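You operate a simulated robot arm through the tools that you are given. There is no shell and no other tool. Be economical: measure what you need, move in short steps, check, and stop when the job is done.

Carry out the task below with a simulated robot arm. There is one attempt and no reset: what you move stays moved.

Task
Send the wet number pad and the white tab dose strip through the tunnel at 4 m/min.
Fine: both start in lane one; hands stay out of the tunnel and off the rollers; the belt has stopped at the end.
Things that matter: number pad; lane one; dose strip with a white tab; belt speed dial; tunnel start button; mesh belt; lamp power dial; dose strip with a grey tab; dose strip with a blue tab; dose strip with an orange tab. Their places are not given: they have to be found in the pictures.

Only the result counts: the job must be done as asked and must still hold three seconds after the hand-in. Knocking over, shifting, dropping, spilling or breaking anything else fails it.

Robot
A 7-joint arm with a two-finger parallel gripper, fixed in place. Base frame: the origin is at the foot of the arm, x ahead of it, y to its left, z up. Readings come in m, degrees, newtons and seconds.
Its first joint turns from -66.0 to 66.0 degrees. Payload 2.4 kg.
Tool frame: the origin (TCP) lies between the finger pads and is the grasp point; the fingertips stand 0.03 m ahead of it; z points along the fingers, y is the line along which they close. Largest opening 0.094 m; finger width 0.028, thickness 0.01; the body of the gripper, 0.05 by 0.096 m, starts 0.055 m behind the TCP.
Orientation is that of the tool frame in the base frame, as [roll, pitch, yaw] about the fixed x, y, z axes, in that order (R = Rz(yaw) Ry(pitch) Rx(roll)). With the fingers straight down and closing along the base's y, the tool's x points along the base's -x, its y along +y and its z along -z.

Tools
- The arm moves only by the tool send_rows. Its argument "motion" is a list of rows, each a list of 3 entries, a list of its own where there are three numbers: the closure, from 0 (fully open) to 1 (shut), then the shift along the tool's x, y, z in m, then the turn, a rotation vector about the tool's x, y, z in degrees. In form: [[jaw, [x, y, z], [rx, ry, rz]], ...]. A call has 1 to 20 rows; each row is the pose to reach, as a shift and turn from the pose commanded when the call began, along the tool's axes at that moment. A row lasts 0.2 s, in which the tool goes at most 0.05 m and 8.6 degrees; a call with a longer step from one row to the next is refused whole, and so is a gripper value outside its range. Where a pose cannot be reached the arm comes as near as it can. A force on the tool above 40 N (or 10 N above the force at the start of the call, whichever is more), or a blocked arm, ends the call early, and 0.2 s more pass. The fingers move at their own pace (about 0.153 m/s each) and stop on an object; they squeeze with about 30 N. The grip force told is the motor's: it shows also when the fingers shut on nothing. Time passes only in rows, and 0.2 s behind the last, so rows that repeat a pose let the fingers close. It gives the time, the measured TCP pose, the force on the tool (base axes), the opening and the grip force at its end, in the units of the frame above (readings bear some noise), and new pictures: "views" is both (left out), scene, wrist or none.
- Cameras (640 x 400 px; columns grow to the right, rows downward): "scene" is fixed at [0.0232, 0.4627, 1.4434]; the picture's right is [-0.86, -0.52, 0.00], its down [-0.30, 0.50, -0.81] and it looks along [0.42, -0.69, -0.59] (base axes); focal length 310 px, centre (320, 200). "wrist" rides on the gripper at [-0.037, 0, -0.058] in the tool frame; the picture's right is [0.00, -1.00, 0.00], its down [0.97, 0.00, -0.24] and it looks along [0.24, 0.00, 0.97] (tool axes); focal length 218 px, centre (320, 200).
- measure_at(camera, pixels): for up to 12 pixels [column, row] of the newest picture of that camera ("zoom" is the newest enlarged one), the place [x, y, z] in the base frame of the surface seen there, good to about 0.002 m. It takes no simulated time.
- inspect(camera, box): a new picture of the part [left, top, right, bottom] of that camera's present view, enlarged. It takes no simulated time.
- finish_job(): hands the job in; it is judged then, once.

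Go step by step. Measure first, check grasps and placings, and put right what went wrong. The budget is 80 turns and 120 pictures, counting those below and the enlarged ones. Unless the task says otherwise, let go and move clear before handing in, and close with one line.

The tools are called after ">>>" by a JSON object that holds its "fn" and its "kwargs". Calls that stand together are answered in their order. send_rows: Moves the arm, as the interface text tells. Its arguments: {"type":"object","properties":{"motion":{"type":"array"},"views":{"type":"string","enum":["both","scene","wrist","none"]}},"required":["motion"]} The other tools are called the same way: measure_at (camera, pixels) gives the place of the surface under pixels of a picture; inspect (camera, box) takes an enlarged picture of a part of a camera's view; finish_job () hands the job in.

At the start:

```text
time_s: 0.0
position: [0.4661, -0.0741, 1.222]
orientation: [-179.9, 0.0, -179.9]
force: [0.4, -0.2, -0.8]
opening: 0.0938
finger_force: 0.1
```

scene: 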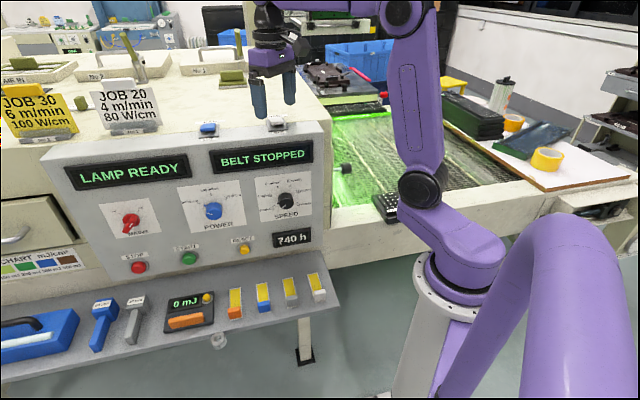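
wrist: 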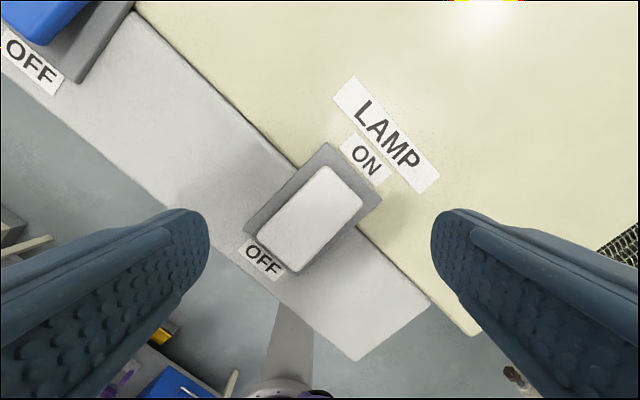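

The scene shows a control panel (dials around 130,222; 213,210; 287,200), dose strips around (235-318, 295), and the tunnel/belt at right. I'll enlarge these regions and measure.

>>> {"fn": "inspect", "kwargs": {"camera": "scene", "box": [40, 130, 340, 318]}}

>>> {"fn": "inspect", "kwargs": {"camera": "scene", "box": [300, 40, 640, 252]}}

>>> {"fn": "measure_at", "kwargs": {"camera": "scene", "pixels": [[130, 222], [213, 210], [286, 200], [190, 258], [138, 267], [244, 250], [318, 290], [291, 294], [263, 297], [235, 303], [384, 207], [345, 170]]}}

```text
2.13 times, centred on (190, 224) of scene
```

zoom: 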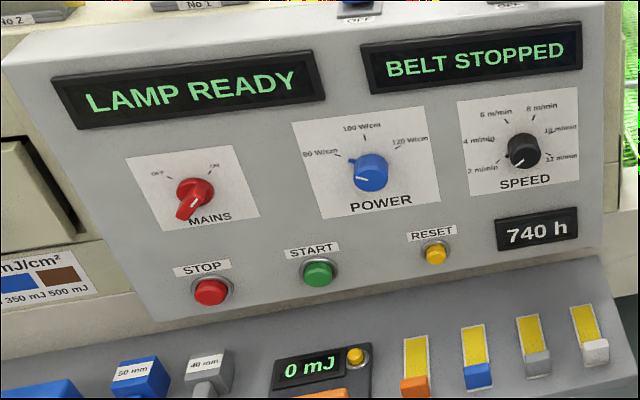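

```text
1.88 times, centred on (470, 146) of scene
```

zoom: 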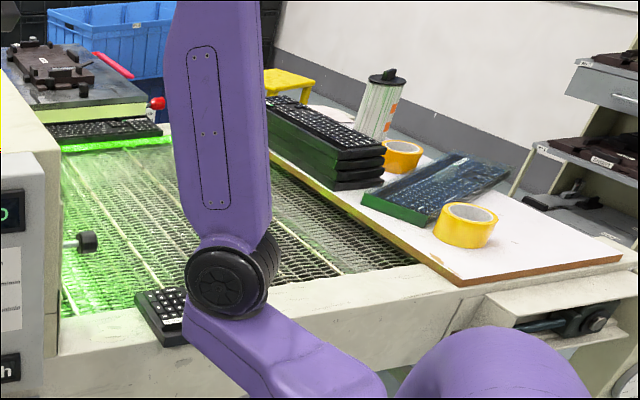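

```text
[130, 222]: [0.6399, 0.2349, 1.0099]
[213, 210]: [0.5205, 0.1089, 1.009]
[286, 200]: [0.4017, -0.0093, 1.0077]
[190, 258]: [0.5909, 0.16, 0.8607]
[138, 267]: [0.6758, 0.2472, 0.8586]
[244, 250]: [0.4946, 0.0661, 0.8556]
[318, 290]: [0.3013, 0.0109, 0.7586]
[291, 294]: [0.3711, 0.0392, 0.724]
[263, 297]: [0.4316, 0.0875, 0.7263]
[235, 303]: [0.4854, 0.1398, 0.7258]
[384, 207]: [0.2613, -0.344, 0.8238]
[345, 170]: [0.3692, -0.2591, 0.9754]
```

The panel is a near-vertical plane facing the arm at 45°. I need more detail: dial pointers, the switches on top, strips, the pad and the lane marks.

>>> {"fn": "inspect", "kwargs": {"camera": "scene", "box": [170, 165, 330, 265]}}

>>> {"fn": "inspect", "kwargs": {"camera": "scene", "box": [160, 260, 340, 372]}}

>>> {"fn": "inspect", "kwargs": {"camera": "scene", "box": [310, 90, 470, 240]}}

>>> {"fn": "inspect", "kwargs": {"camera": "scene", "box": [0, 60, 320, 160]}}

```text
4.00 times, centred on (250, 215) of scene
```

zoom: 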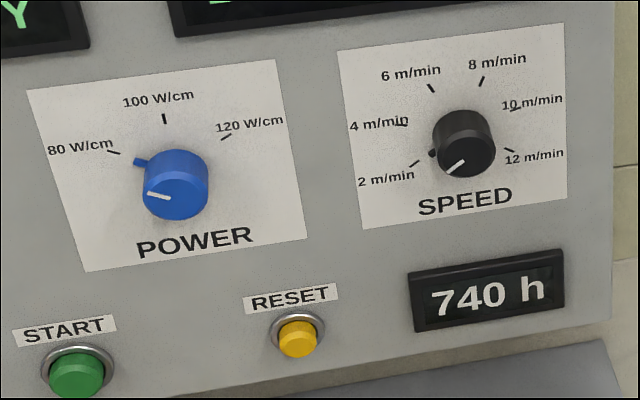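

```text
3.56 times, centred on (250, 316) of scene
```

zoom: 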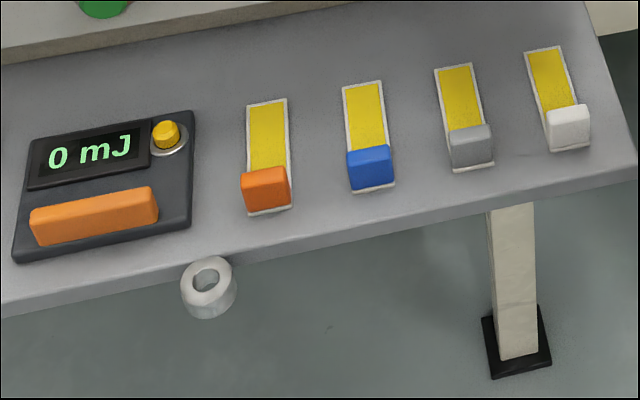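

```text
2.67 times, centred on (390, 165) of scene
```

zoom: 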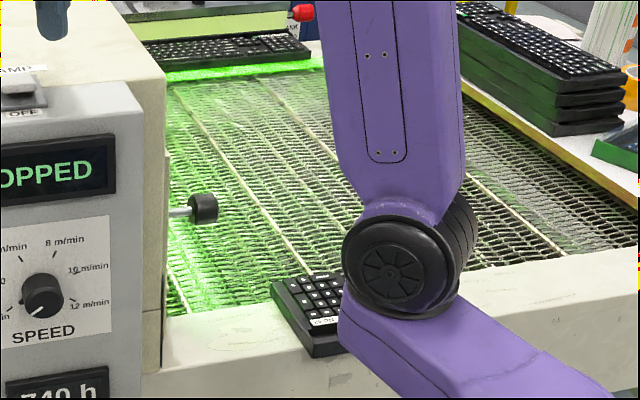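

```text
2.00 times, centred on (160, 110) of scene
```

zoom: 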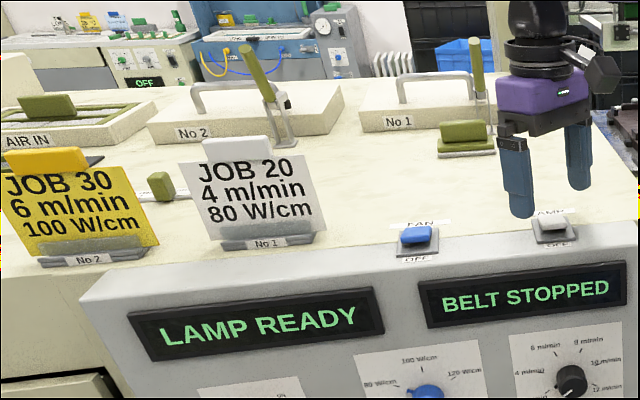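

I'll measure belt points and the lane lines, plus the number pad's corners, from the scene image.

>>> {"fn": "measure_at", "kwargs": {"camera": "scene", "pixels": [[338, 125], [385, 194], [370, 122], [398, 160], [347, 168], [374, 196], [392, 193], [388, 222], [334, 206], [336, 150], [470, 190], [360, 215]]}}

>>> {"fn": "measure_at", "kwargs": {"camera": "scene", "pixels": [[500, 180], [445, 175], [470, 145], [510, 190], [400, 230], [450, 230], [324, 295], [311, 275], [322, 298], [316, 296], [308, 279], [315, 288]]}}

>>> {"fn": "inspect", "kwargs": {"camera": "scene", "box": [300, 150, 400, 240]}}

```text
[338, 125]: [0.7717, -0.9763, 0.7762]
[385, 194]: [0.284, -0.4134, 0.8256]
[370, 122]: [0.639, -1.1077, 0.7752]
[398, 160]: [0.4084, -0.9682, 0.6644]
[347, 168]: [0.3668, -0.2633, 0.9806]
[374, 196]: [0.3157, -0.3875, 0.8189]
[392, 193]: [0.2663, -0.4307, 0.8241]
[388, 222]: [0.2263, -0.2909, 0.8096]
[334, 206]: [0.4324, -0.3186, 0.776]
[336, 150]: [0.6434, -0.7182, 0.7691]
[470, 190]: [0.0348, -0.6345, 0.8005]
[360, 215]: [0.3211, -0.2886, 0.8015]
```

```text
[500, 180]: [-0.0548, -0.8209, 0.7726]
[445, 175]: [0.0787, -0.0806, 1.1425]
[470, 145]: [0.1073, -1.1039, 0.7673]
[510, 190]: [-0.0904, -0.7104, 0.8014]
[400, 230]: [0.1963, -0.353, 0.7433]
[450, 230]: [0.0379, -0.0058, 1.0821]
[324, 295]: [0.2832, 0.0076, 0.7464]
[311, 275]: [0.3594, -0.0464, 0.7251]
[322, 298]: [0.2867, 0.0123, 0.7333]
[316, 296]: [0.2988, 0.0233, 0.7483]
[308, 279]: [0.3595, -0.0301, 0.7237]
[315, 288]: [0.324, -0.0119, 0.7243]
```

```text
4.44 times, centred on (350, 195) of scene
```

zoom: 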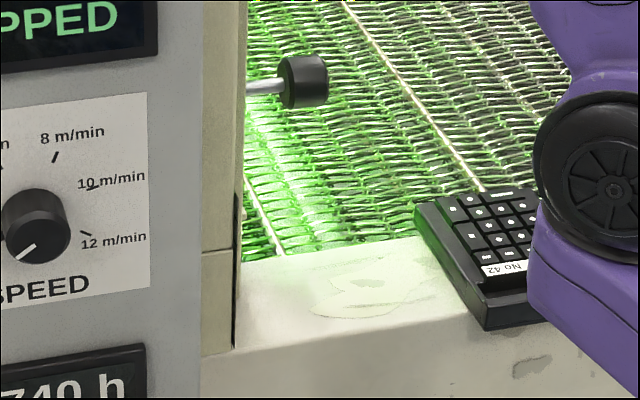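

Belt z≈0.775, rail top ≈0.80, and the pad rests on the rail. I'll raise the arm over the belt and look down with the wrist camera to find lane one.

>>> {"fn": "send_rows", "kwargs": {"motion": [[0, [0.016, -0.034, 0], [0, 0, 0]], [0, [0.032, -0.068, 0], [0, 0, 0]], [0, [0.048, -0.102, 0], [0, 0, 0]], [0, [0.064, -0.136, 0], [0, 0, 0]], [0, [0.08, -0.17, 0], [0, 0, 0]], [0, [0.096, -0.204, 0], [0, 0, 0]], [0, [0.112, -0.238, 0], [0, 0, 0]], [0, [0.128, -0.272, 0], [0, 0, 0]], [0, [0.144, -0.306, 0], [0, 0, 0]], [0, [0.16, -0.34, 0], [0, 0, 0]], [0, [0.16, -0.34, 0], [0, 0, 0]]]}}

```text
time_s: 2.4
position: [0.3049, -0.4167, 1.2215]
orientation: [180.0, 0.0, -179.9]
force: [-0.4, 0.1, 0.1]
opening: 0.0939
finger_force: 0.0
```

scene: 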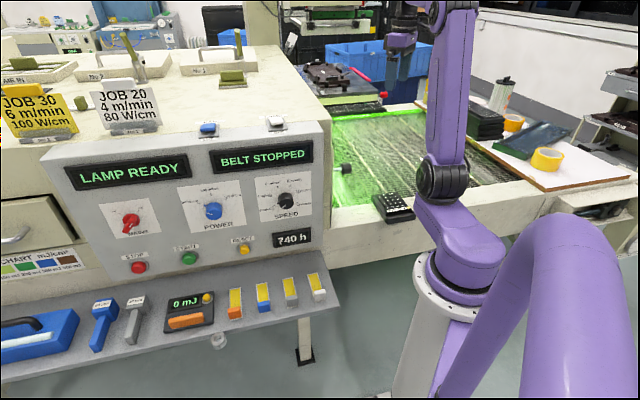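
wrist: 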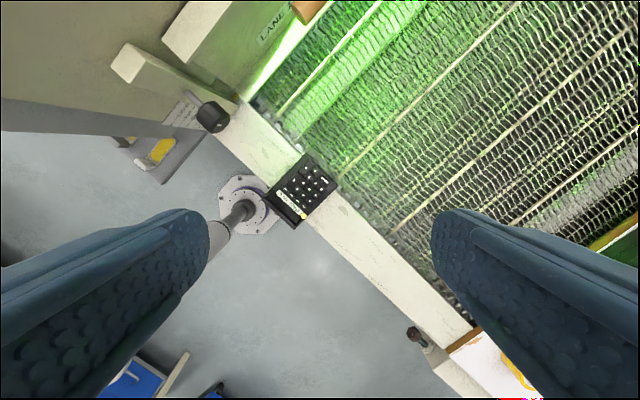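

The wrist view shows a "LANE" label near (275,25) at the cabinet side. I'll tilt the wrist forward to see more of it.

>>> {"fn": "send_rows", "kwargs": {"motion": [[0, [0, 0, 0], [0, -8, 0]], [0, [0, 0, 0], [0, -16, 0]], [0, [0, 0, 0], [0, -24, 0]], [0, [0, 0, 0], [0, -32, 0]], [0, [0, 0, 0], [0, -40, 0]], [0, [0, 0, 0], [0, -40, 0]]]}}

```text
time_s: 3.8
position: [0.3046, -0.4147, 1.2203]
orientation: [-180.0, 40.1, -180.0]
force: [-0.3, -0.3, 0.1]
opening: 0.0937
finger_force: 0.1
```

scene: 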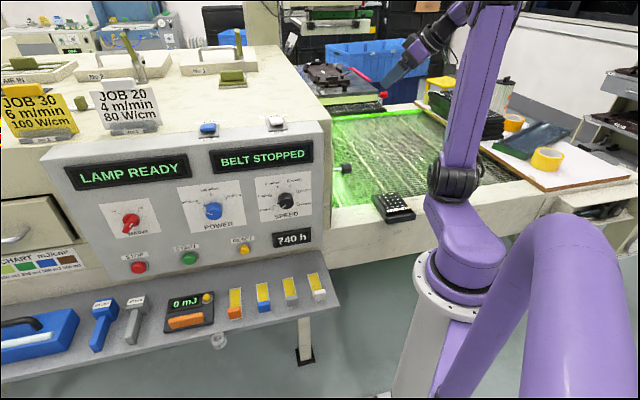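
wrist: 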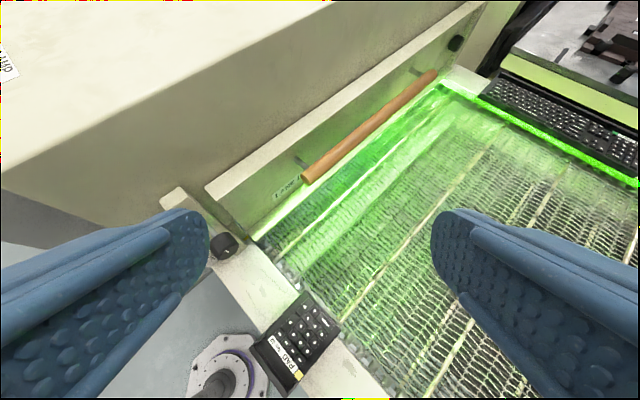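

>>> {"fn": "inspect", "kwargs": {"camera": "wrist", "box": [200, 120, 400, 320]}}

>>> {"fn": "measure_at", "kwargs": {"camera": "wrist", "pixels": [[287, 250], [440, 95], [345, 315], [485, 160], [290, 190], [262, 237], [445, 88], [350, 340], [320, 240], [400, 240], [430, 370], [305, 178]]}}

```text
2.00 times, centred on (300, 220) of wrist
```

zoom: 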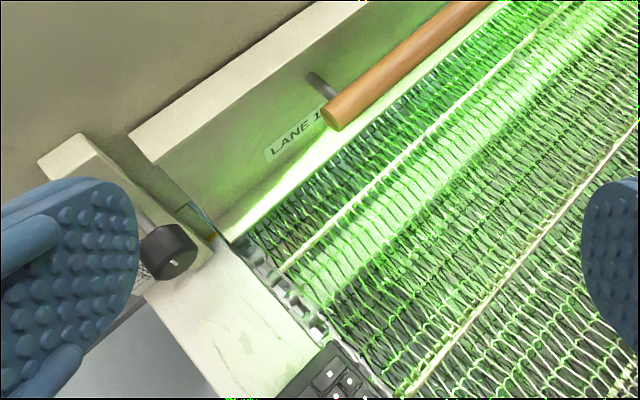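

```text
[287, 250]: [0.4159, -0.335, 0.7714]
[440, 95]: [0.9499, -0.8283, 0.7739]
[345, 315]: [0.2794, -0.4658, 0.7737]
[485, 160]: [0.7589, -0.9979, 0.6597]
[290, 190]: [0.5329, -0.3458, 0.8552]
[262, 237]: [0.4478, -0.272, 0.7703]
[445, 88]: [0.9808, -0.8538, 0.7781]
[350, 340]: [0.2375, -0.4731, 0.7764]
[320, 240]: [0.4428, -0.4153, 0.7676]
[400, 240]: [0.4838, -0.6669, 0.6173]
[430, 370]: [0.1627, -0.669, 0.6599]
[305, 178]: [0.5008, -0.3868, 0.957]
```

The LANE 1 label is on the cabinet side wall over the tunnel mouth, at about (0.53,-0.35). I'll face that wall to see every lane label and the mouth.

>>> {"fn": "send_rows", "kwargs": {"motion": [[0, [0, 0, 0], [0, 8, 0]], [0, [0, 0, 0], [0, 16, 0]], [0, [0, 0, 0], [0, 24, 0]], [0, [0, 0, 0], [0, 32, 0]], [0, [0, 0, 0], [0, 40, 0]]], "views": "none"}}

>>> {"fn": "send_rows", "kwargs": {"motion": [[0, [0.01, -0.01, 0.02], [0, 0, -8]], [0, [0.02, -0.02, 0.04], [0, 0, -16]], [0, [0.03, -0.03, 0.06], [0, 0, -24]], [0, [0.04, -0.04, 0.08], [0, 0, -32]], [0, [0.04, -0.04, 0.1], [0, 0, -40]], [0, [0.04, -0.04, 0.1], [0, 0, -45]]]}}

>>> {"fn": "send_rows", "kwargs": {"motion": [[0, [0, 0, 0], [0, -8, 0]], [0, [0, 0, 0], [0, -16, 0]], [0, [0, 0, 0], [0, -24, 0]], [0, [0, 0, 0], [0, -32, 0]], [0, [0, 0, 0], [0, -40, 0]], [0, [0, 0, 0], [0, -45, 0]]]}}

```text
time_s: 5.0
position: [0.3062, -0.415, 1.2214]
orientation: [180.0, -0.1, 179.9]
force: [1.0, -0.2, 0.0]
opening: 0.0939
finger_force: 0.0
```

```text
time_s: 6.4
position: [0.2651, -0.4548, 1.121]
orientation: [-180.0, 0.0, -134.8]
force: [0.3, 0.2, 0.4]
opening: 0.0942
finger_force: 0.0
```

scene: 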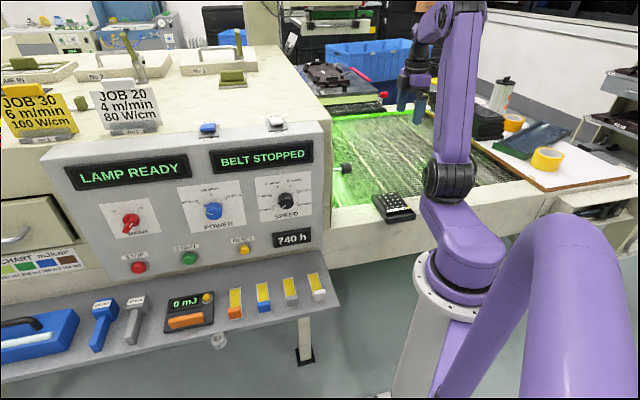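
wrist: 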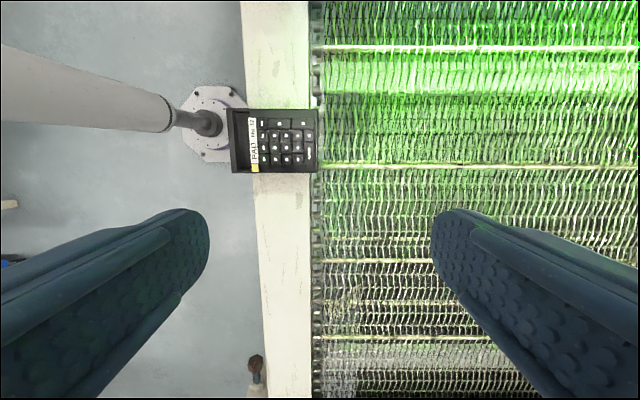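

```text
time_s: 7.8
position: [0.2648, -0.4546, 1.1218]
orientation: [-179.9, 45.1, -134.9]
force: [-0.2, -0.6, -0.5]
opening: 0.0941
finger_force: 0.0
```

scene: 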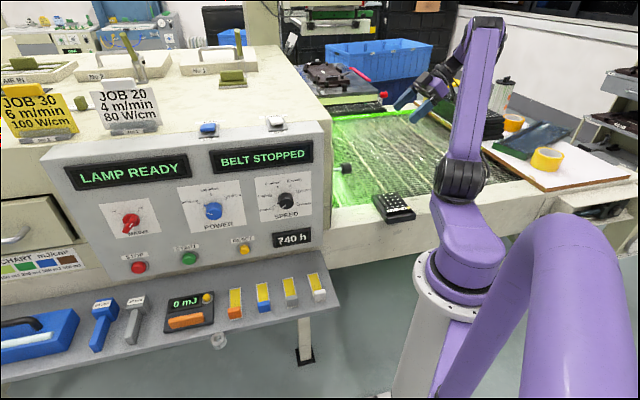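
wrist: 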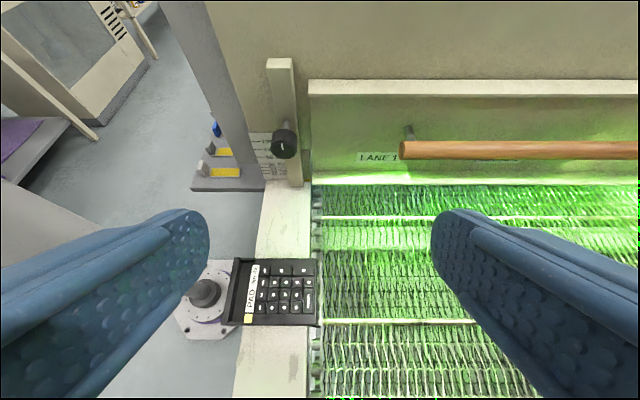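

>>> {"fn": "inspect", "kwargs": {"camera": "wrist", "box": [240, 50, 640, 250]}}

>>> {"fn": "inspect", "kwargs": {"camera": "wrist", "box": [230, 110, 430, 220]}}

>>> {"fn": "measure_at", "kwargs": {"camera": "wrist", "pixels": [[376, 157], [480, 158], [313, 184], [450, 183], [600, 180], [324, 218], [322, 320], [237, 260], [318, 260], [315, 323], [230, 322], [450, 176]]}}

```text
1.60 times, centred on (440, 150) of wrist
```

zoom: 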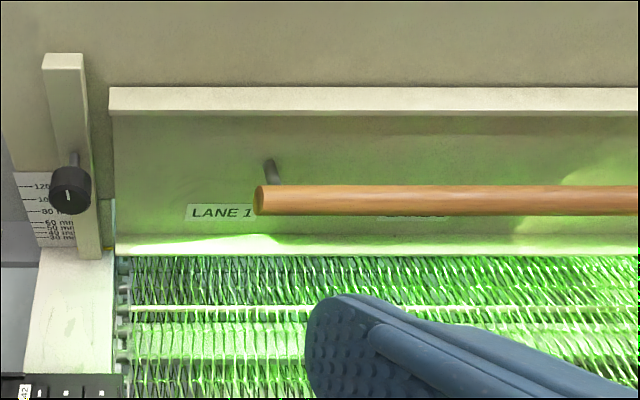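

```text
3.20 times, centred on (330, 165) of wrist
```

zoom: 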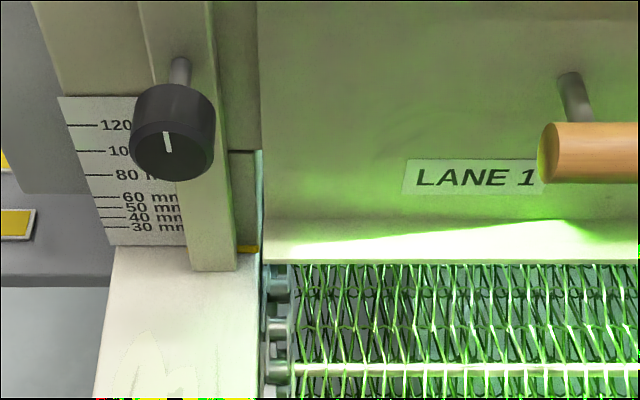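

```text
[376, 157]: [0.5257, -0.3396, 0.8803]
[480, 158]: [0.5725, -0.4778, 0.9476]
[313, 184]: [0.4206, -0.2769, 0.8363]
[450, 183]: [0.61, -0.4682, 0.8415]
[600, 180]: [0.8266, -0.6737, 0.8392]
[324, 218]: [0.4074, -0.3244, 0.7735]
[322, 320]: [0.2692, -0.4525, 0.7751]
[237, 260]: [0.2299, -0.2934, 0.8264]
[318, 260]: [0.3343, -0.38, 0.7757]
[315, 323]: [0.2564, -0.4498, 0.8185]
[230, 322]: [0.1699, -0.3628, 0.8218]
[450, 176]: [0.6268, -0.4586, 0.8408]
```

Lane 1 spans roughly u=(x−y)/√2 from 0.50 to 0.73, next to the rail, and lane 2's label is further along at (499,157). The pad lies across the rail and overhangs it on the near side. I'll zoom in on the pad and the rail edges.

>>> {"fn": "inspect", "kwargs": {"camera": "wrist", "box": [215, 240, 345, 340]}}

>>> {"fn": "inspect", "kwargs": {"camera": "scene", "box": [355, 175, 435, 235]}}

>>> {"fn": "measure_at", "kwargs": {"camera": "wrist", "pixels": [[262, 230], [309, 230], [256, 345], [308, 345], [240, 280], [280, 262], [280, 322], [250, 300], [300, 300], [313, 290], [235, 290], [245, 268]]}}

```text
4.00 times, centred on (280, 290) of wrist
```

zoom: 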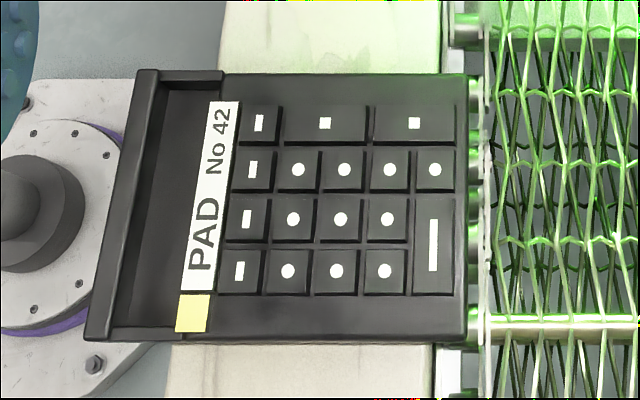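

```text
6.67 times, centred on (395, 205) of scene
```

zoom: 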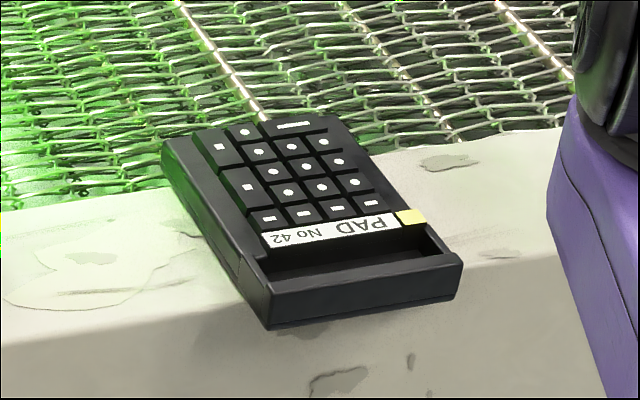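

```text
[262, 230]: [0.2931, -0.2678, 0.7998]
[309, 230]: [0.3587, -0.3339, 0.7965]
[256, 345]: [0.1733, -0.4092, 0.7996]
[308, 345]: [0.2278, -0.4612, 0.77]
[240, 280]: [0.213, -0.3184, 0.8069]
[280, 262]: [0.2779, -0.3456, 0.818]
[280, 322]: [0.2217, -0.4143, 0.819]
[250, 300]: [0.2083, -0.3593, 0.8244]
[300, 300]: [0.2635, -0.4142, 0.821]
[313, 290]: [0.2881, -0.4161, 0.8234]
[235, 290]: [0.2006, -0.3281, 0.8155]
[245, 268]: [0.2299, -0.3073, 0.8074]
```

The pad has a dry trough and a lip at its near edge (u≈0.37), overhanging the rail. I'll pinch that lip with the tool pointing down and closing along u. First I'll untilt and check that the far placing pose is within reach.

>>> {"fn": "send_rows", "kwargs": {"motion": [[0, [0, 0, 0], [0, 8, 0]], [0, [0, 0, 0], [0, 16, 0]], [0, [0, 0, 0], [0, 24, 0]], [0, [0, 0, 0], [0, 32, 0]], [0, [0, 0, 0], [0, 40, 0]], [0, [0, 0, 0], [0, 45, 0]]], "views": "none"}}

>>> {"fn": "send_rows", "kwargs": {"motion": [[0, [-0.009, -0.007, 0.045], [0, 0, 0]], [0, [-0.018, -0.014, 0.09], [0, 0, 0]], [0, [-0.027, -0.021, 0.135], [0, 0, 0]], [0, [-0.036, -0.028, 0.18], [0, 0, 0]], [0, [-0.044, -0.036, 0.22], [0, 0, 0]], [0, [-0.044, -0.036, 0.22], [0, 0, 0]]]}}

```text
time_s: 9.2
position: [0.2662, -0.454, 1.1208]
orientation: [180.0, -0.2, -135.1]
force: [0.4, -0.6, -0.2]
opening: 0.0943
finger_force: 0.0
```

```text
time_s: 10.6
position: [0.3225, -0.4491, 0.8998]
orientation: [179.9, 0.0, -135.0]
force: [0.5, -0.5, -0.1]
opening: 0.094
finger_force: 0.2
```

scene: 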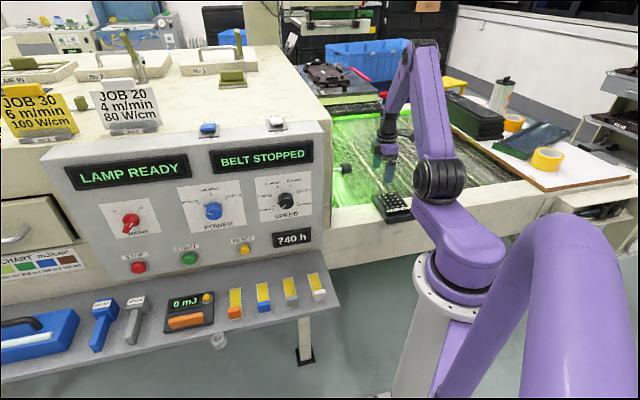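
wrist: 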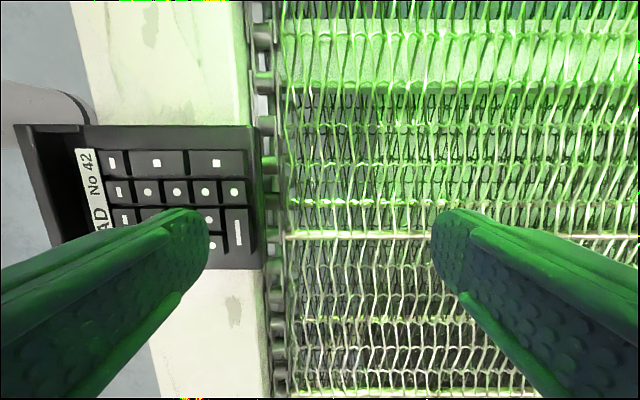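

The far pose is reachable. I'll measure the lip, trough and belt edge from this close view.

>>> {"fn": "measure_at", "kwargs": {"camera": "wrist", "pixels": [[286, 160], [262, 100], [250, 100], [262, 255], [255, 135], [22, 160], [40, 160], [82, 160], [60, 150], [97, 200], [35, 135], [150, 265]]}}

>>> {"fn": "inspect", "kwargs": {"camera": "wrist", "box": [0, 100, 160, 260]}}

```text
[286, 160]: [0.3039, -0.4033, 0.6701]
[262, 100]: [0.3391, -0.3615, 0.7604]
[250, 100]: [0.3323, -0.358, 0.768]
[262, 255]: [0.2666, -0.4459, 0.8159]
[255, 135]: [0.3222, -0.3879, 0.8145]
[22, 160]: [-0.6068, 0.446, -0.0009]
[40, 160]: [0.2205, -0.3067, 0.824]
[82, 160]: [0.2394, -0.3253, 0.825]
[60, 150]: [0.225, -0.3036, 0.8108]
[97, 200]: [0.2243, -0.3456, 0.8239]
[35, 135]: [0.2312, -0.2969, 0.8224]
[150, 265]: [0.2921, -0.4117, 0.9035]
```

```text
2.50 times, centred on (80, 180) of wrist
```

zoom: 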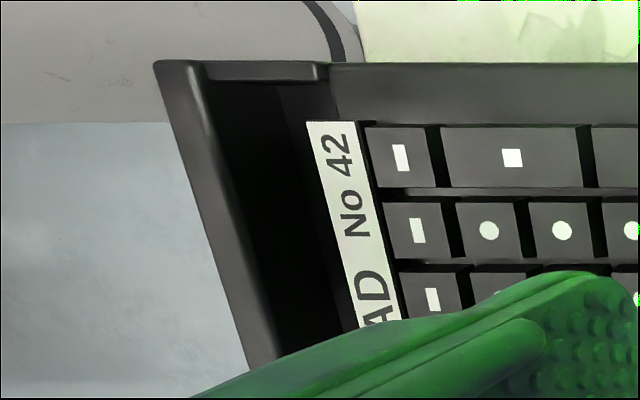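

The lip top is at z≈0.823 and the trough floor at ≈0.808. The lip is at u≈0.366–0.373 and the label begins at u≈0.398. I'll move above the lip with the jaws narrowed to about 22 mm and check.

>>> {"fn": "send_rows", "kwargs": {"motion": [[0.3, [0, 0.044, 0], [0, 0, 0]], [0.766, [0.001, 0.088, 0], [0, 0, 0]], [0.766, [0.002, 0.132, 0], [0, 0, 0]], [0.766, [0.002, 0.1766, 0], [0, 0, 0]], [0.766, [0.002, 0.1766, 0.03], [0, 0, 0]], [0.766, [0.002, 0.1766, 0.03], [0, 0, 0]]]}}

```text
time_s: 12.0
position: [0.1943, -0.3246, 0.8708]
orientation: [180.0, 0.1, -134.9]
force: [0.0, -0.4, 0.0]
opening: 0.0222
finger_force: 0.0
```

scene: 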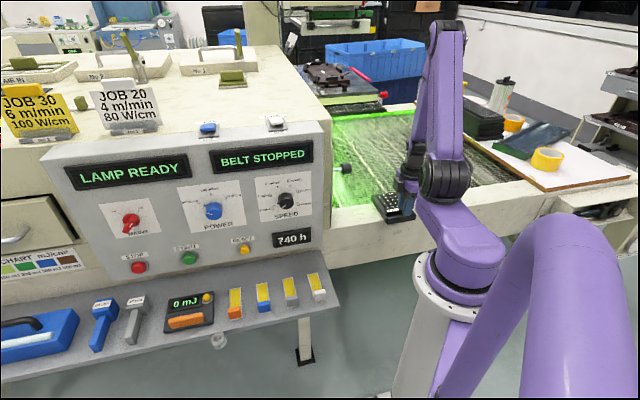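
wrist: 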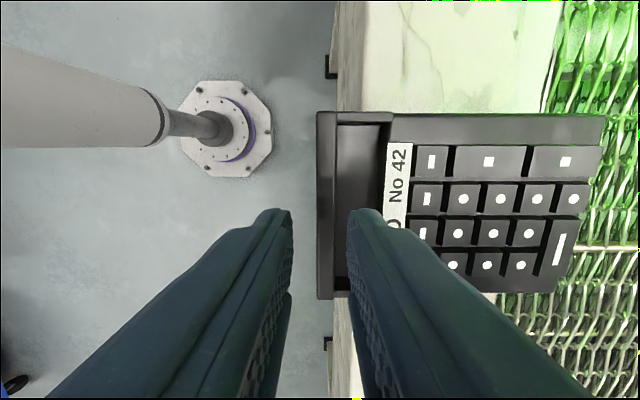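

The lip at columns 317–334 lies between the fingers, and the trough at 334–386 has room for the inner one. I'll descend and close.

>>> {"fn": "send_rows", "kwargs": {"motion": [[0.766, [0, -0.002, 0.015], [0, 0, 0]], [0.766, [0, -0.002, 0.03], [0, 0, 0]], [0.766, [0, -0.002, 0.03], [0, 0, 0]], [1, [0, -0.002, 0.03], [0, 0, 0]], [1, [0, -0.002, 0.03], [0, 0, 0]]]}}

```text
time_s: 13.2
position: [0.1966, -0.3275, 0.8412]
orientation: [180.0, 0.0, -134.9]
force: [0.2, 0.6, -0.7]
opening: 0.0093
finger_force: 29.7
```

scene: 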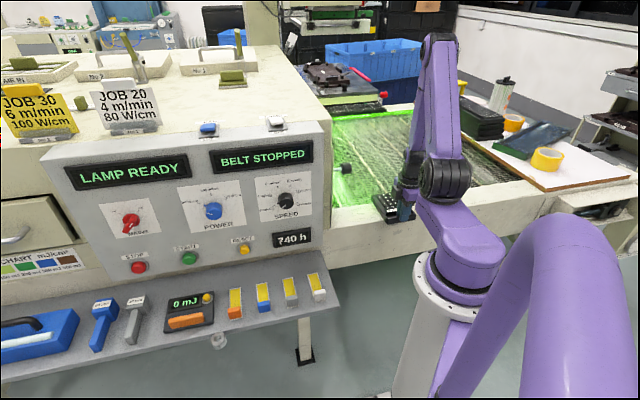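
wrist: 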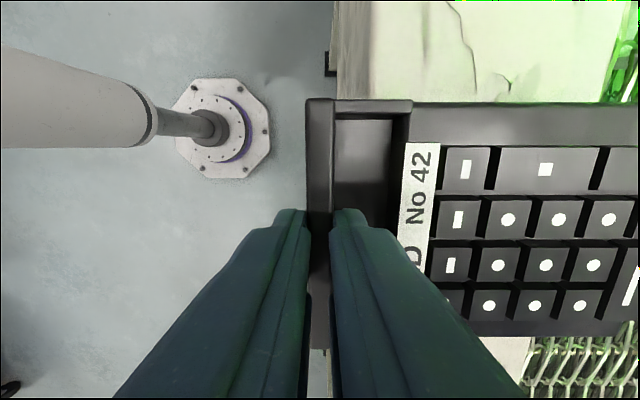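

The lip is gripped at 9.3 mm. I'll lift 3 cm and check.

>>> {"fn": "send_rows", "kwargs": {"motion": [[1, [0, 0, -0.01], [0, 0, 0]], [1, [0, 0, -0.02], [0, 0, 0]], [1, [0, 0, -0.03], [0, 0, 0]], [1, [0, 0, -0.03], [0, 0, 0]]]}}

>>> {"fn": "inspect", "kwargs": {"camera": "scene", "box": [355, 150, 455, 230]}}

```text
time_s: 14.2
position: [0.1967, -0.3268, 0.8714]
orientation: [180.0, 0.0, -135.1]
force: [0.5, -0.2, -1.1]
opening: 0.0094
finger_force: 30.2
```

scene: 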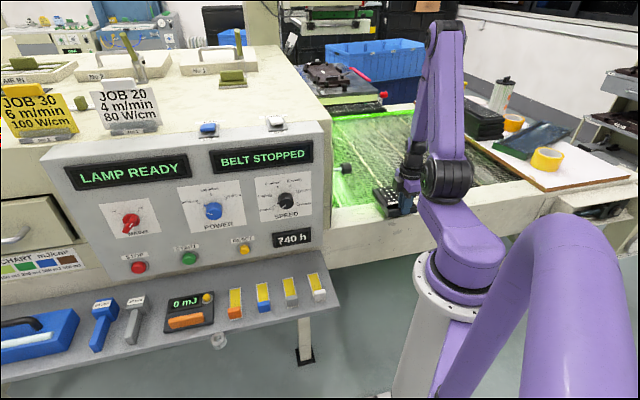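
wrist: 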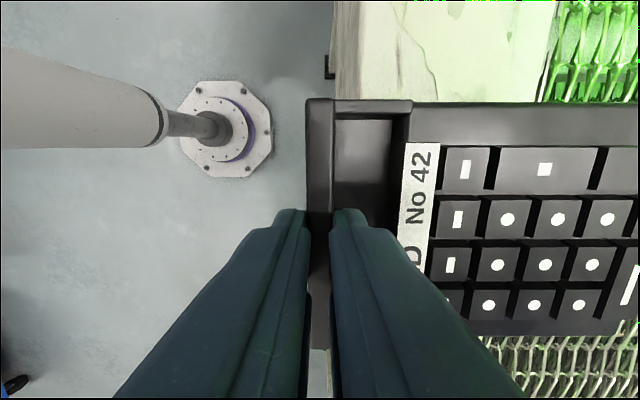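

```text
5.00 times, centred on (405, 190) of scene
```

zoom: 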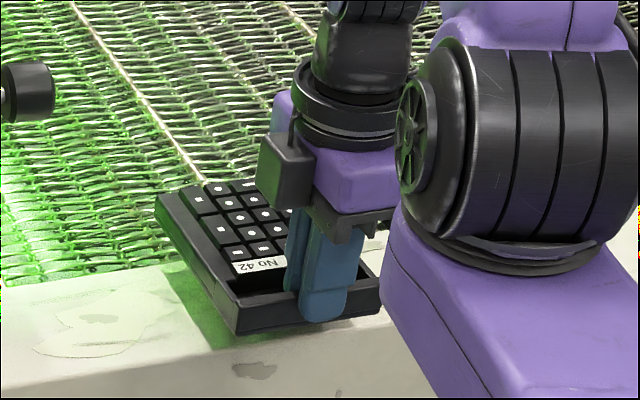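

The pad is held level. I'll carry it out over lane one (u=0.55, v=−0.13) and lower it to just above the belt.

>>> {"fn": "send_rows", "kwargs": {"motion": [[1, [0.008, -0.036, 0], [0, 0, 0]], [1, [0.016, -0.072, 0], [0, 0, 0]], [1, [0.024, -0.108, 0], [0, 0, 0]], [1, [0.032, -0.144, 0], [0, 0, 0]], [1, [0.038, -0.18, 0], [0, 0, 0]], [1, [0.038, -0.18, 0.02], [0, 0, 0]], [1, [0.038, -0.18, 0.04], [0, 0, 0]], [1, [0.038, -0.18, 0.048], [0, 0, 0]], [1, [0.038, -0.18, 0.048], [0, 0, 0]]]}}

>>> {"fn": "inspect", "kwargs": {"camera": "scene", "box": [360, 130, 460, 210]}}

```text
time_s: 16.2
position: [0.2985, -0.4813, 0.8225]
orientation: [180.0, 0.0, -135.0]
force: [0.4, -0.5, -1.7]
opening: 0.0093
finger_force: 29.7
```

scene: 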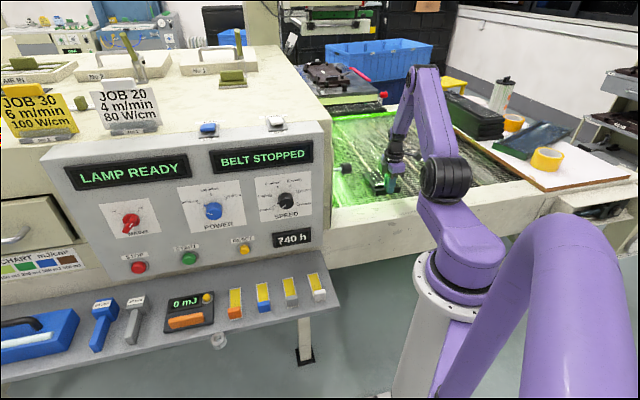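
wrist: 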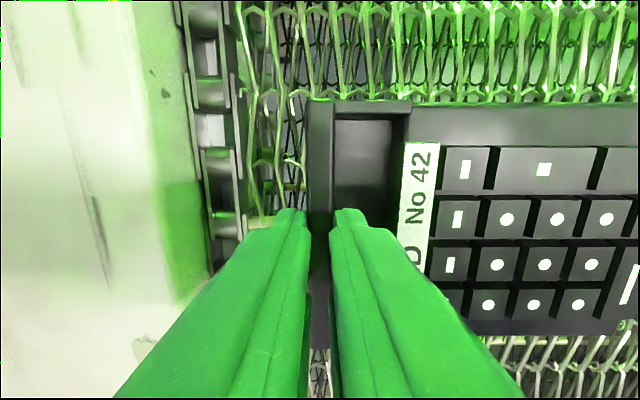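

```text
5.00 times, centred on (410, 170) of scene
```

zoom: 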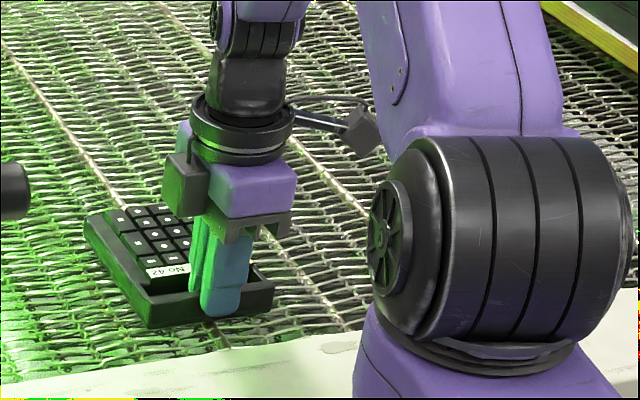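

The pad is over the mesh, clear of the chain at columns 190–240. I'll lower it the last few mm.

>>> {"fn": "send_rows", "kwargs": {"motion": [[1, [0, 0, 0.002], [0, 0, 0]], [1, [0, 0, 0.004], [0, 0, 0]], [1, [0, 0, 0.006], [0, 0, 0]], [1, [0, 0, 0.006], [0, 0, 0]]], "views": "none"}}

```text
time_s: 17.2
position: [0.298, -0.4796, 0.817]
orientation: [180.0, 0.0, -135.0]
force: [0.5, 0.9, -2.0]
opening: 0.0093
finger_force: 30.4
```

>>> {"fn": "send_rows", "kwargs": {"motion": [[1, [0, 0, 0.0015], [0, 0, 0]], [1, [0, 0, 0.003], [0, 0, 0]], [1, [0, 0, 0.003], [0, 0, 0]]], "views": "none"}}

```text
time_s: 18.0
position: [0.2981, -0.4807, 0.8156]
orientation: [-180.0, 0.0, -135.0]
force: [-3.1, 6.8, 20.5]
opening: 0.0095
finger_force: 30.1
```

I read contact (20 N up) at TCP z 0.8156. I'll open narrowly and rise.

>>> {"fn": "send_rows", "kwargs": {"motion": [[1, [0, 0, -0.0015], [0, 0, 0]], [0.766, [0, 0, -0.0015], [0, 0, 0]], [0.766, [0, 0, -0.0015], [0, 0, 0]], [0.766, [0, 0, -0.02], [0, 0, 0]], [0.766, [0, 0, -0.06], [0, 0, 0]], [0.766, [0, 0, -0.1], [0, 0, 0]], [0.6, [0, 0, -0.1], [0, 0, 0]]]}}

```text
time_s: 19.6
position: [0.2967, -0.4802, 0.9145]
orientation: [-180.0, -0.1, -135.0]
force: [-0.1, 0.5, -0.1]
opening: 0.0377
finger_force: 0.1
```

scene: 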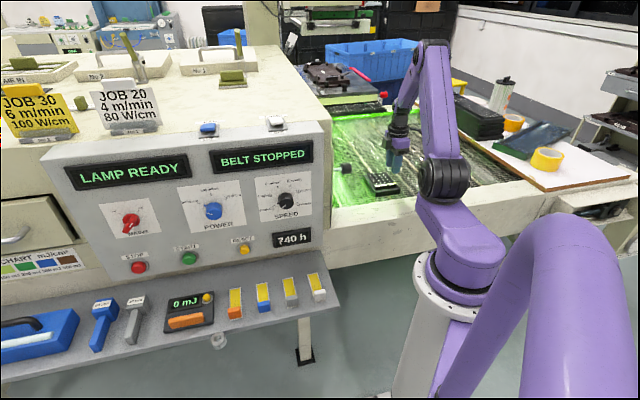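
wrist: 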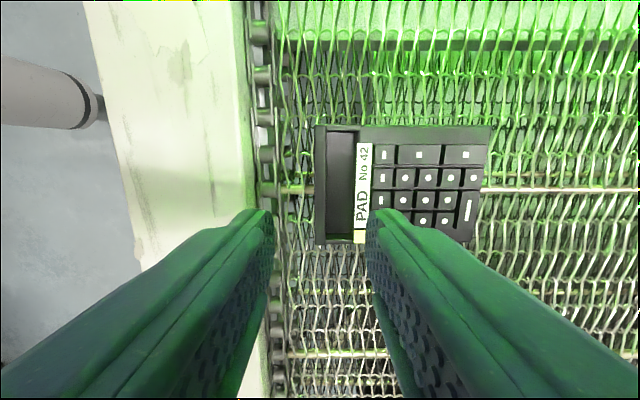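

The pad sits squarely in lane one. Next is the white-tab strip: retract inward to u≈0.19 and sweep over to v≈0.22.

>>> {"fn": "send_rows", "kwargs": {"motion": [[0.5, [0, 0.045, 0], [0, 0, 0]], [0.5, [0, 0.09, 0], [0, 0, 0]], [0.5, [0, 0.135, 0], [0, 0, 0]], [0.5, [0, 0.18, 0], [0, 0, 0]], [0.5, [0, 0.225, 0], [0, 0, 0]], [0.5, [0, 0.27, 0], [0, 0, 0]], [0.5, [0, 0.315, 0], [0, 0, 0]], [0.5, [0, 0.36, 0], [0, 0, 0]], [0.5, [-0.045, 0.36, 0], [0, 0, 0]], [0.5, [-0.09, 0.36, 0], [0, 0, 0]], [0.5, [-0.135, 0.36, 0], [0, 0, 0]], [0.5, [-0.18, 0.36, 0], [0, 0, 0]], [0.5, [-0.225, 0.36, 0], [0, 0, 0]], [0.5, [-0.27, 0.36, 0], [0, 0, 0]], [0.5, [-0.31, 0.36, 0], [0, 0, 0]], [0.5, [-0.33, 0.36, 0], [0, 0, 0]], [0.5, [-0.33, 0.36, 0], [0, 0, 0]]]}}

```text
time_s: 23.2
position: [0.2765, 0.0072, 0.9146]
orientation: [-179.9, 0.0, -135.0]
force: [-0.4, 0.5, 0.5]
opening: 0.047
finger_force: 0.0
```

scene: 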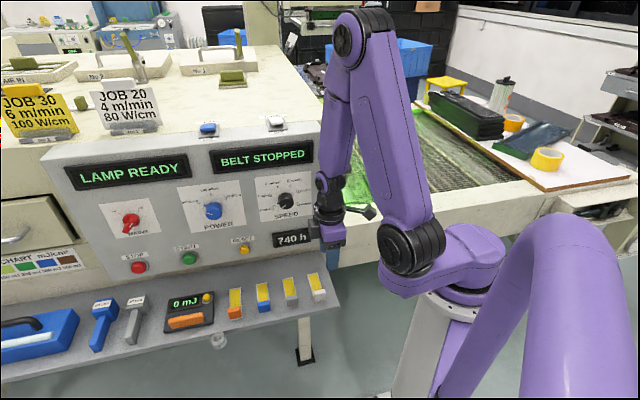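
wrist: 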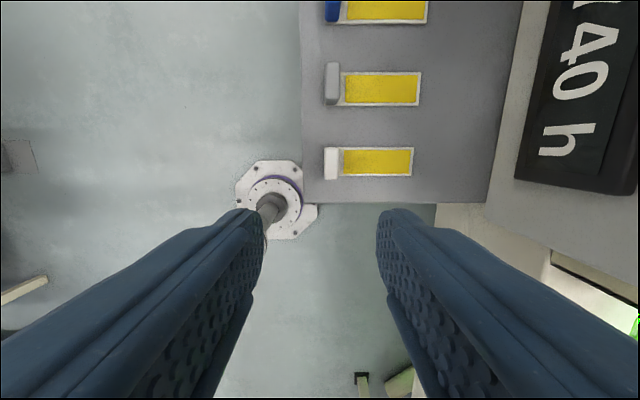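

>>> {"fn": "inspect", "kwargs": {"camera": "wrist", "box": [290, 110, 450, 210]}}

>>> {"fn": "measure_at", "kwargs": {"camera": "wrist", "pixels": [[331, 163], [326, 163], [337, 163], [331, 150], [331, 176], [380, 162], [411, 162], [350, 190], [333, 83], [525, 60], [510, 100], [490, 160]]}}

```text
4.00 times, centred on (370, 160) of wrist
```

zoom: 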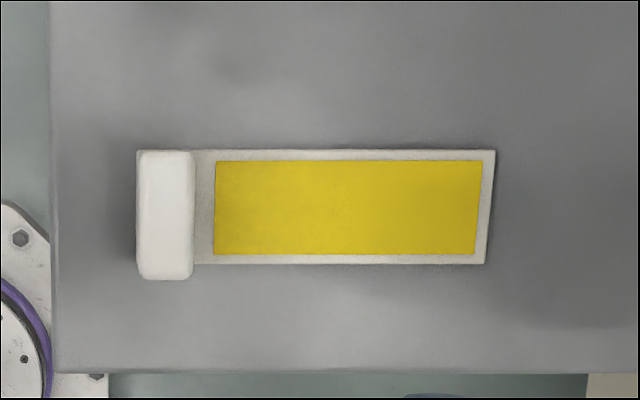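

```text
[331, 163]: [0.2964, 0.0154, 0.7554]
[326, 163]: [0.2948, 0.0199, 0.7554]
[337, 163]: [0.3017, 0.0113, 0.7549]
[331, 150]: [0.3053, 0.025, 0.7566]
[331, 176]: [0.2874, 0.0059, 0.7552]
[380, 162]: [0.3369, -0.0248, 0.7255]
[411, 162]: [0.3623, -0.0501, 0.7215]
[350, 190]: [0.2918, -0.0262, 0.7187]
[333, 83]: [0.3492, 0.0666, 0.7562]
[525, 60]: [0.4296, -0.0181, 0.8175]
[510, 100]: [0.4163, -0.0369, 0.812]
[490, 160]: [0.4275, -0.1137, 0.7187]
```

The tab centre is at (0.2966, 0.0156), with its top at z 0.755 and about 10 mm thick along u. I'll align, descend and grip.

>>> {"fn": "send_rows", "kwargs": {"motion": [[0.6, [-0.02, -0.008, 0.03], [0, 0, 0]], [0.6, [-0.02, -0.008, 0.07], [0, 0, 0]], [0.6, [-0.02, -0.008, 0.11], [0, 0, 0]], [0.6, [-0.02, -0.008, 0.14], [0, 0, 0]], [0.6, [-0.02, -0.008, 0.1545], [0, 0, 0]], [0.6, [-0.02, -0.008, 0.1545], [0, 0, 0]]]}}

```text
time_s: 24.6
position: [0.2965, 0.0155, 0.7598]
orientation: [180.0, 0.0, -135.0]
force: [0.3, 0.0, 0.1]
opening: 0.0374
finger_force: 0.2
```

scene: 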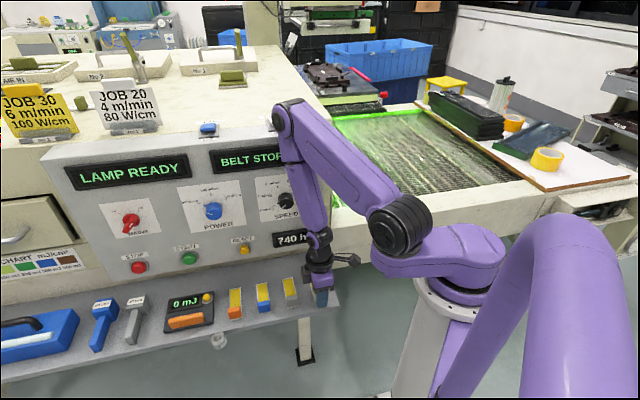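
wrist: 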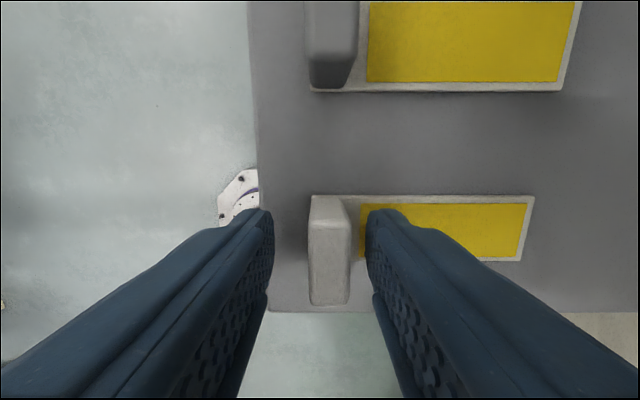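

>>> {"fn": "send_rows", "kwargs": {"motion": [[1, [0, 0, 0], [0, 0, 0]], [1, [0, 0, 0], [0, 0, 0]], [1, [0, 0, 0], [0, 0, 0]], [1, [0, 0, -0.015], [0, 0, 0]], [1, [0, 0.01, -0.04], [0, 0, 0]], [1, [0, 0.02, -0.07], [0, 0, 0]], [1, [0, 0.02, -0.1], [0, 0, 0]], [1, [0, 0.02, -0.13], [0, 0, 0]], [1, [0, 0.02, -0.13], [0, 0, 0]]]}}

```text
time_s: 26.6
position: [0.2821, 0.0308, 0.8908]
orientation: [-179.9, 0.1, -134.9]
force: [-0.1, -0.1, -0.1]
opening: 0.0127
finger_force: 30.1
```

scene: 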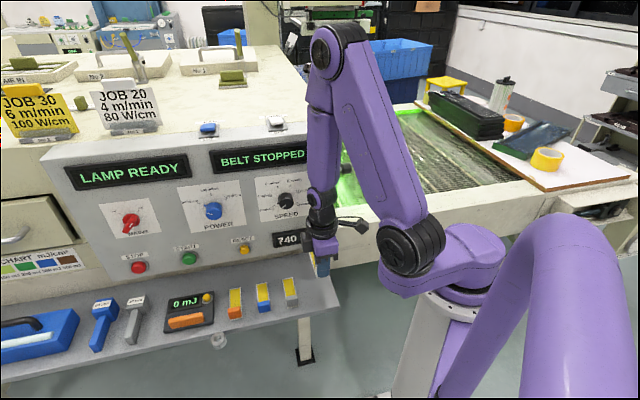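
wrist: 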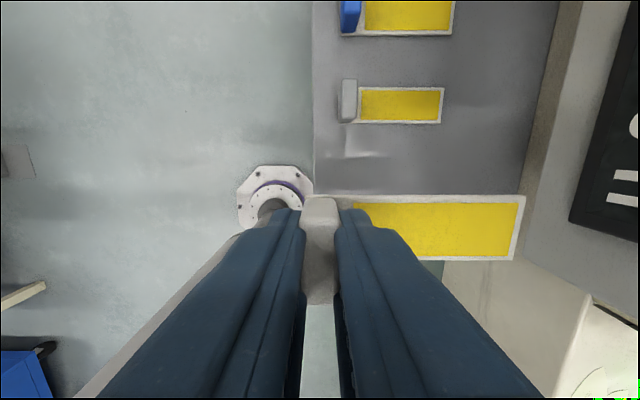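

The strip is firmly held (12.7 mm). I'll sweep back to v=−0.04, then extend out to u=0.555 over lane one.

>>> {"fn": "send_rows", "kwargs": {"motion": [[1, [0, 0, -0.025], [0, 0, 0]], [1, [0.043, 0, -0.025], [0, 0, 0]], [1, [0.086, 0, -0.025], [0, 0, 0]], [1, [0.13, 0, -0.025], [0, 0, 0]], [1, [0.174, 0, -0.025], [0, 0, 0]], [1, [0.218, 0, -0.025], [0, 0, 0]], [1, [0.261, 0, -0.025], [0, 0, 0]], [1, [0.261, -0.042, -0.025], [0, 0, 0]], [1, [0.261, -0.084, -0.025], [0, 0, 0]], [1, [0.261, -0.126, -0.025], [0, 0, 0]], [1, [0.261, -0.168, -0.025], [0, 0, 0]], [1, [0.261, -0.21, -0.025], [0, 0, 0]], [1, [0.261, -0.252, -0.025], [0, 0, 0]], [1, [0.261, -0.294, -0.025], [0, 0, 0]], [1, [0.261, -0.336, -0.025], [0, 0, 0]], [1, [0.261, -0.377, -0.025], [0, 0, 0]], [1, [0.261, -0.377, -0.025], [0, 0, 0]]]}}

```text
time_s: 30.2
position: [0.3651, -0.4222, 0.9137]
orientation: [179.9, 0.0, -134.9]
force: [-0.9, -0.8, -0.9]
opening: 0.0125
finger_force: 30.3
```

scene: 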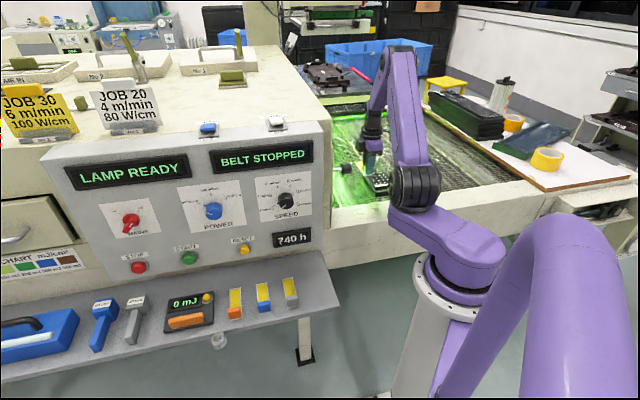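
wrist: 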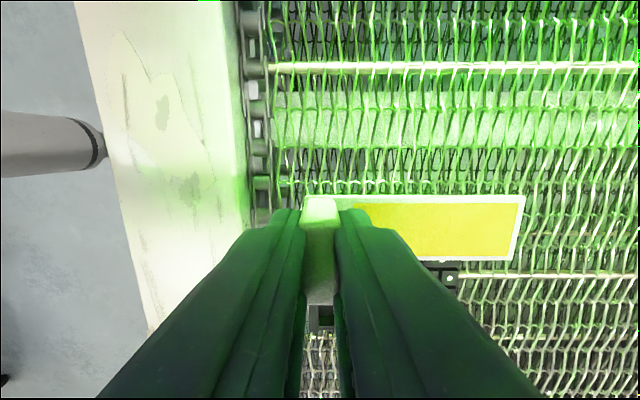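

I'm above the lane, with the pad clear behind (rows >262). Lowering to just above the belt.

>>> {"fn": "send_rows", "kwargs": {"motion": [[1, [0, 0, 0.03], [0, 0, 0]], [1, [0, 0, 0.06], [0, 0, 0]], [1, [0, 0, 0.085], [0, 0, 0]], [1, [0, 0, 0.0925], [0, 0, 0]], [1, [0, 0, 0.0945], [0, 0, 0]], [1, [0, 0, 0.0965], [0, 0, 0]], [1, [0, 0, 0.0965], [0, 0, 0]]]}}

```text
time_s: 31.8
position: [0.3639, -0.4214, 0.8178]
orientation: [-180.0, 0.1, -135.0]
force: [-0.5, 0.1, -0.4]
opening: 0.0125
finger_force: 29.8
```

scene: 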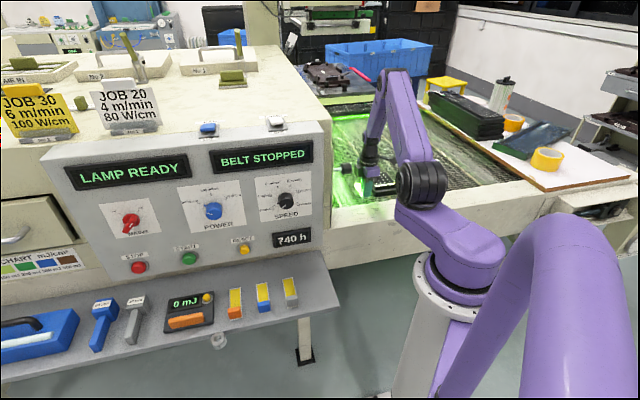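
wrist: 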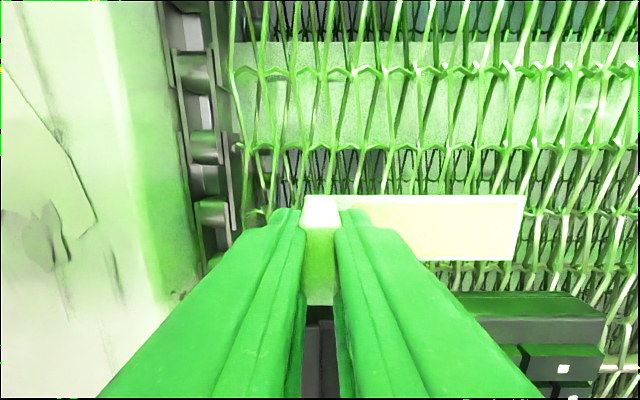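

>>> {"fn": "send_rows", "kwargs": {"motion": [[1, [0, 0, 0.001], [0, 0, 0]], [1, [0, 0, 0.002], [0, 0, 0]], [1, [0, 0, 0.003], [0, 0, 0]], [1, [0, 0, 0.003], [0, 0, 0]]], "views": "none"}}

```text
time_s: 32.8
position: [0.3643, -0.4204, 0.8146]
orientation: [180.0, 0.0, -135.0]
force: [-0.4, 1.2, 6.4]
opening: 0.0125
finger_force: 30.1
```

Contact (6 N). I'll release and rise.

>>> {"fn": "send_rows", "kwargs": {"motion": [[0.75, [0, 0, 0], [0, 0, 0]], [0.7, [0, 0, 0], [0, 0, 0]], [0.7, [0, 0, -0.02], [0, 0, 0]], [0.7, [0, 0, -0.06], [0, 0, 0]], [0.7, [0, 0, -0.1], [0, 0, 0]], [0.7, [0, 0, -0.14], [0, 0, 0]], [0.7, [0, 0, -0.14], [0, 0, 0]]]}}

```text
time_s: 34.4
position: [0.3639, -0.4211, 0.9561]
orientation: [180.0, 0.1, -135.0]
force: [-0.3, 0.2, 0.5]
opening: 0.0283
finger_force: 0.3
```

scene: 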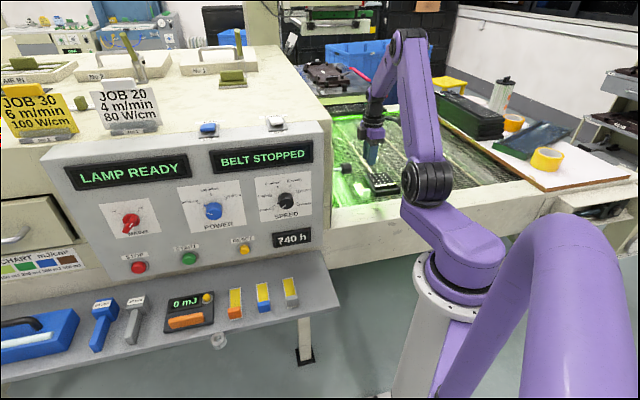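
wrist: 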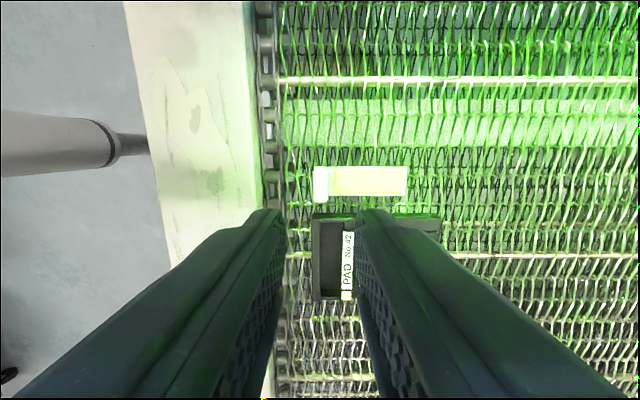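

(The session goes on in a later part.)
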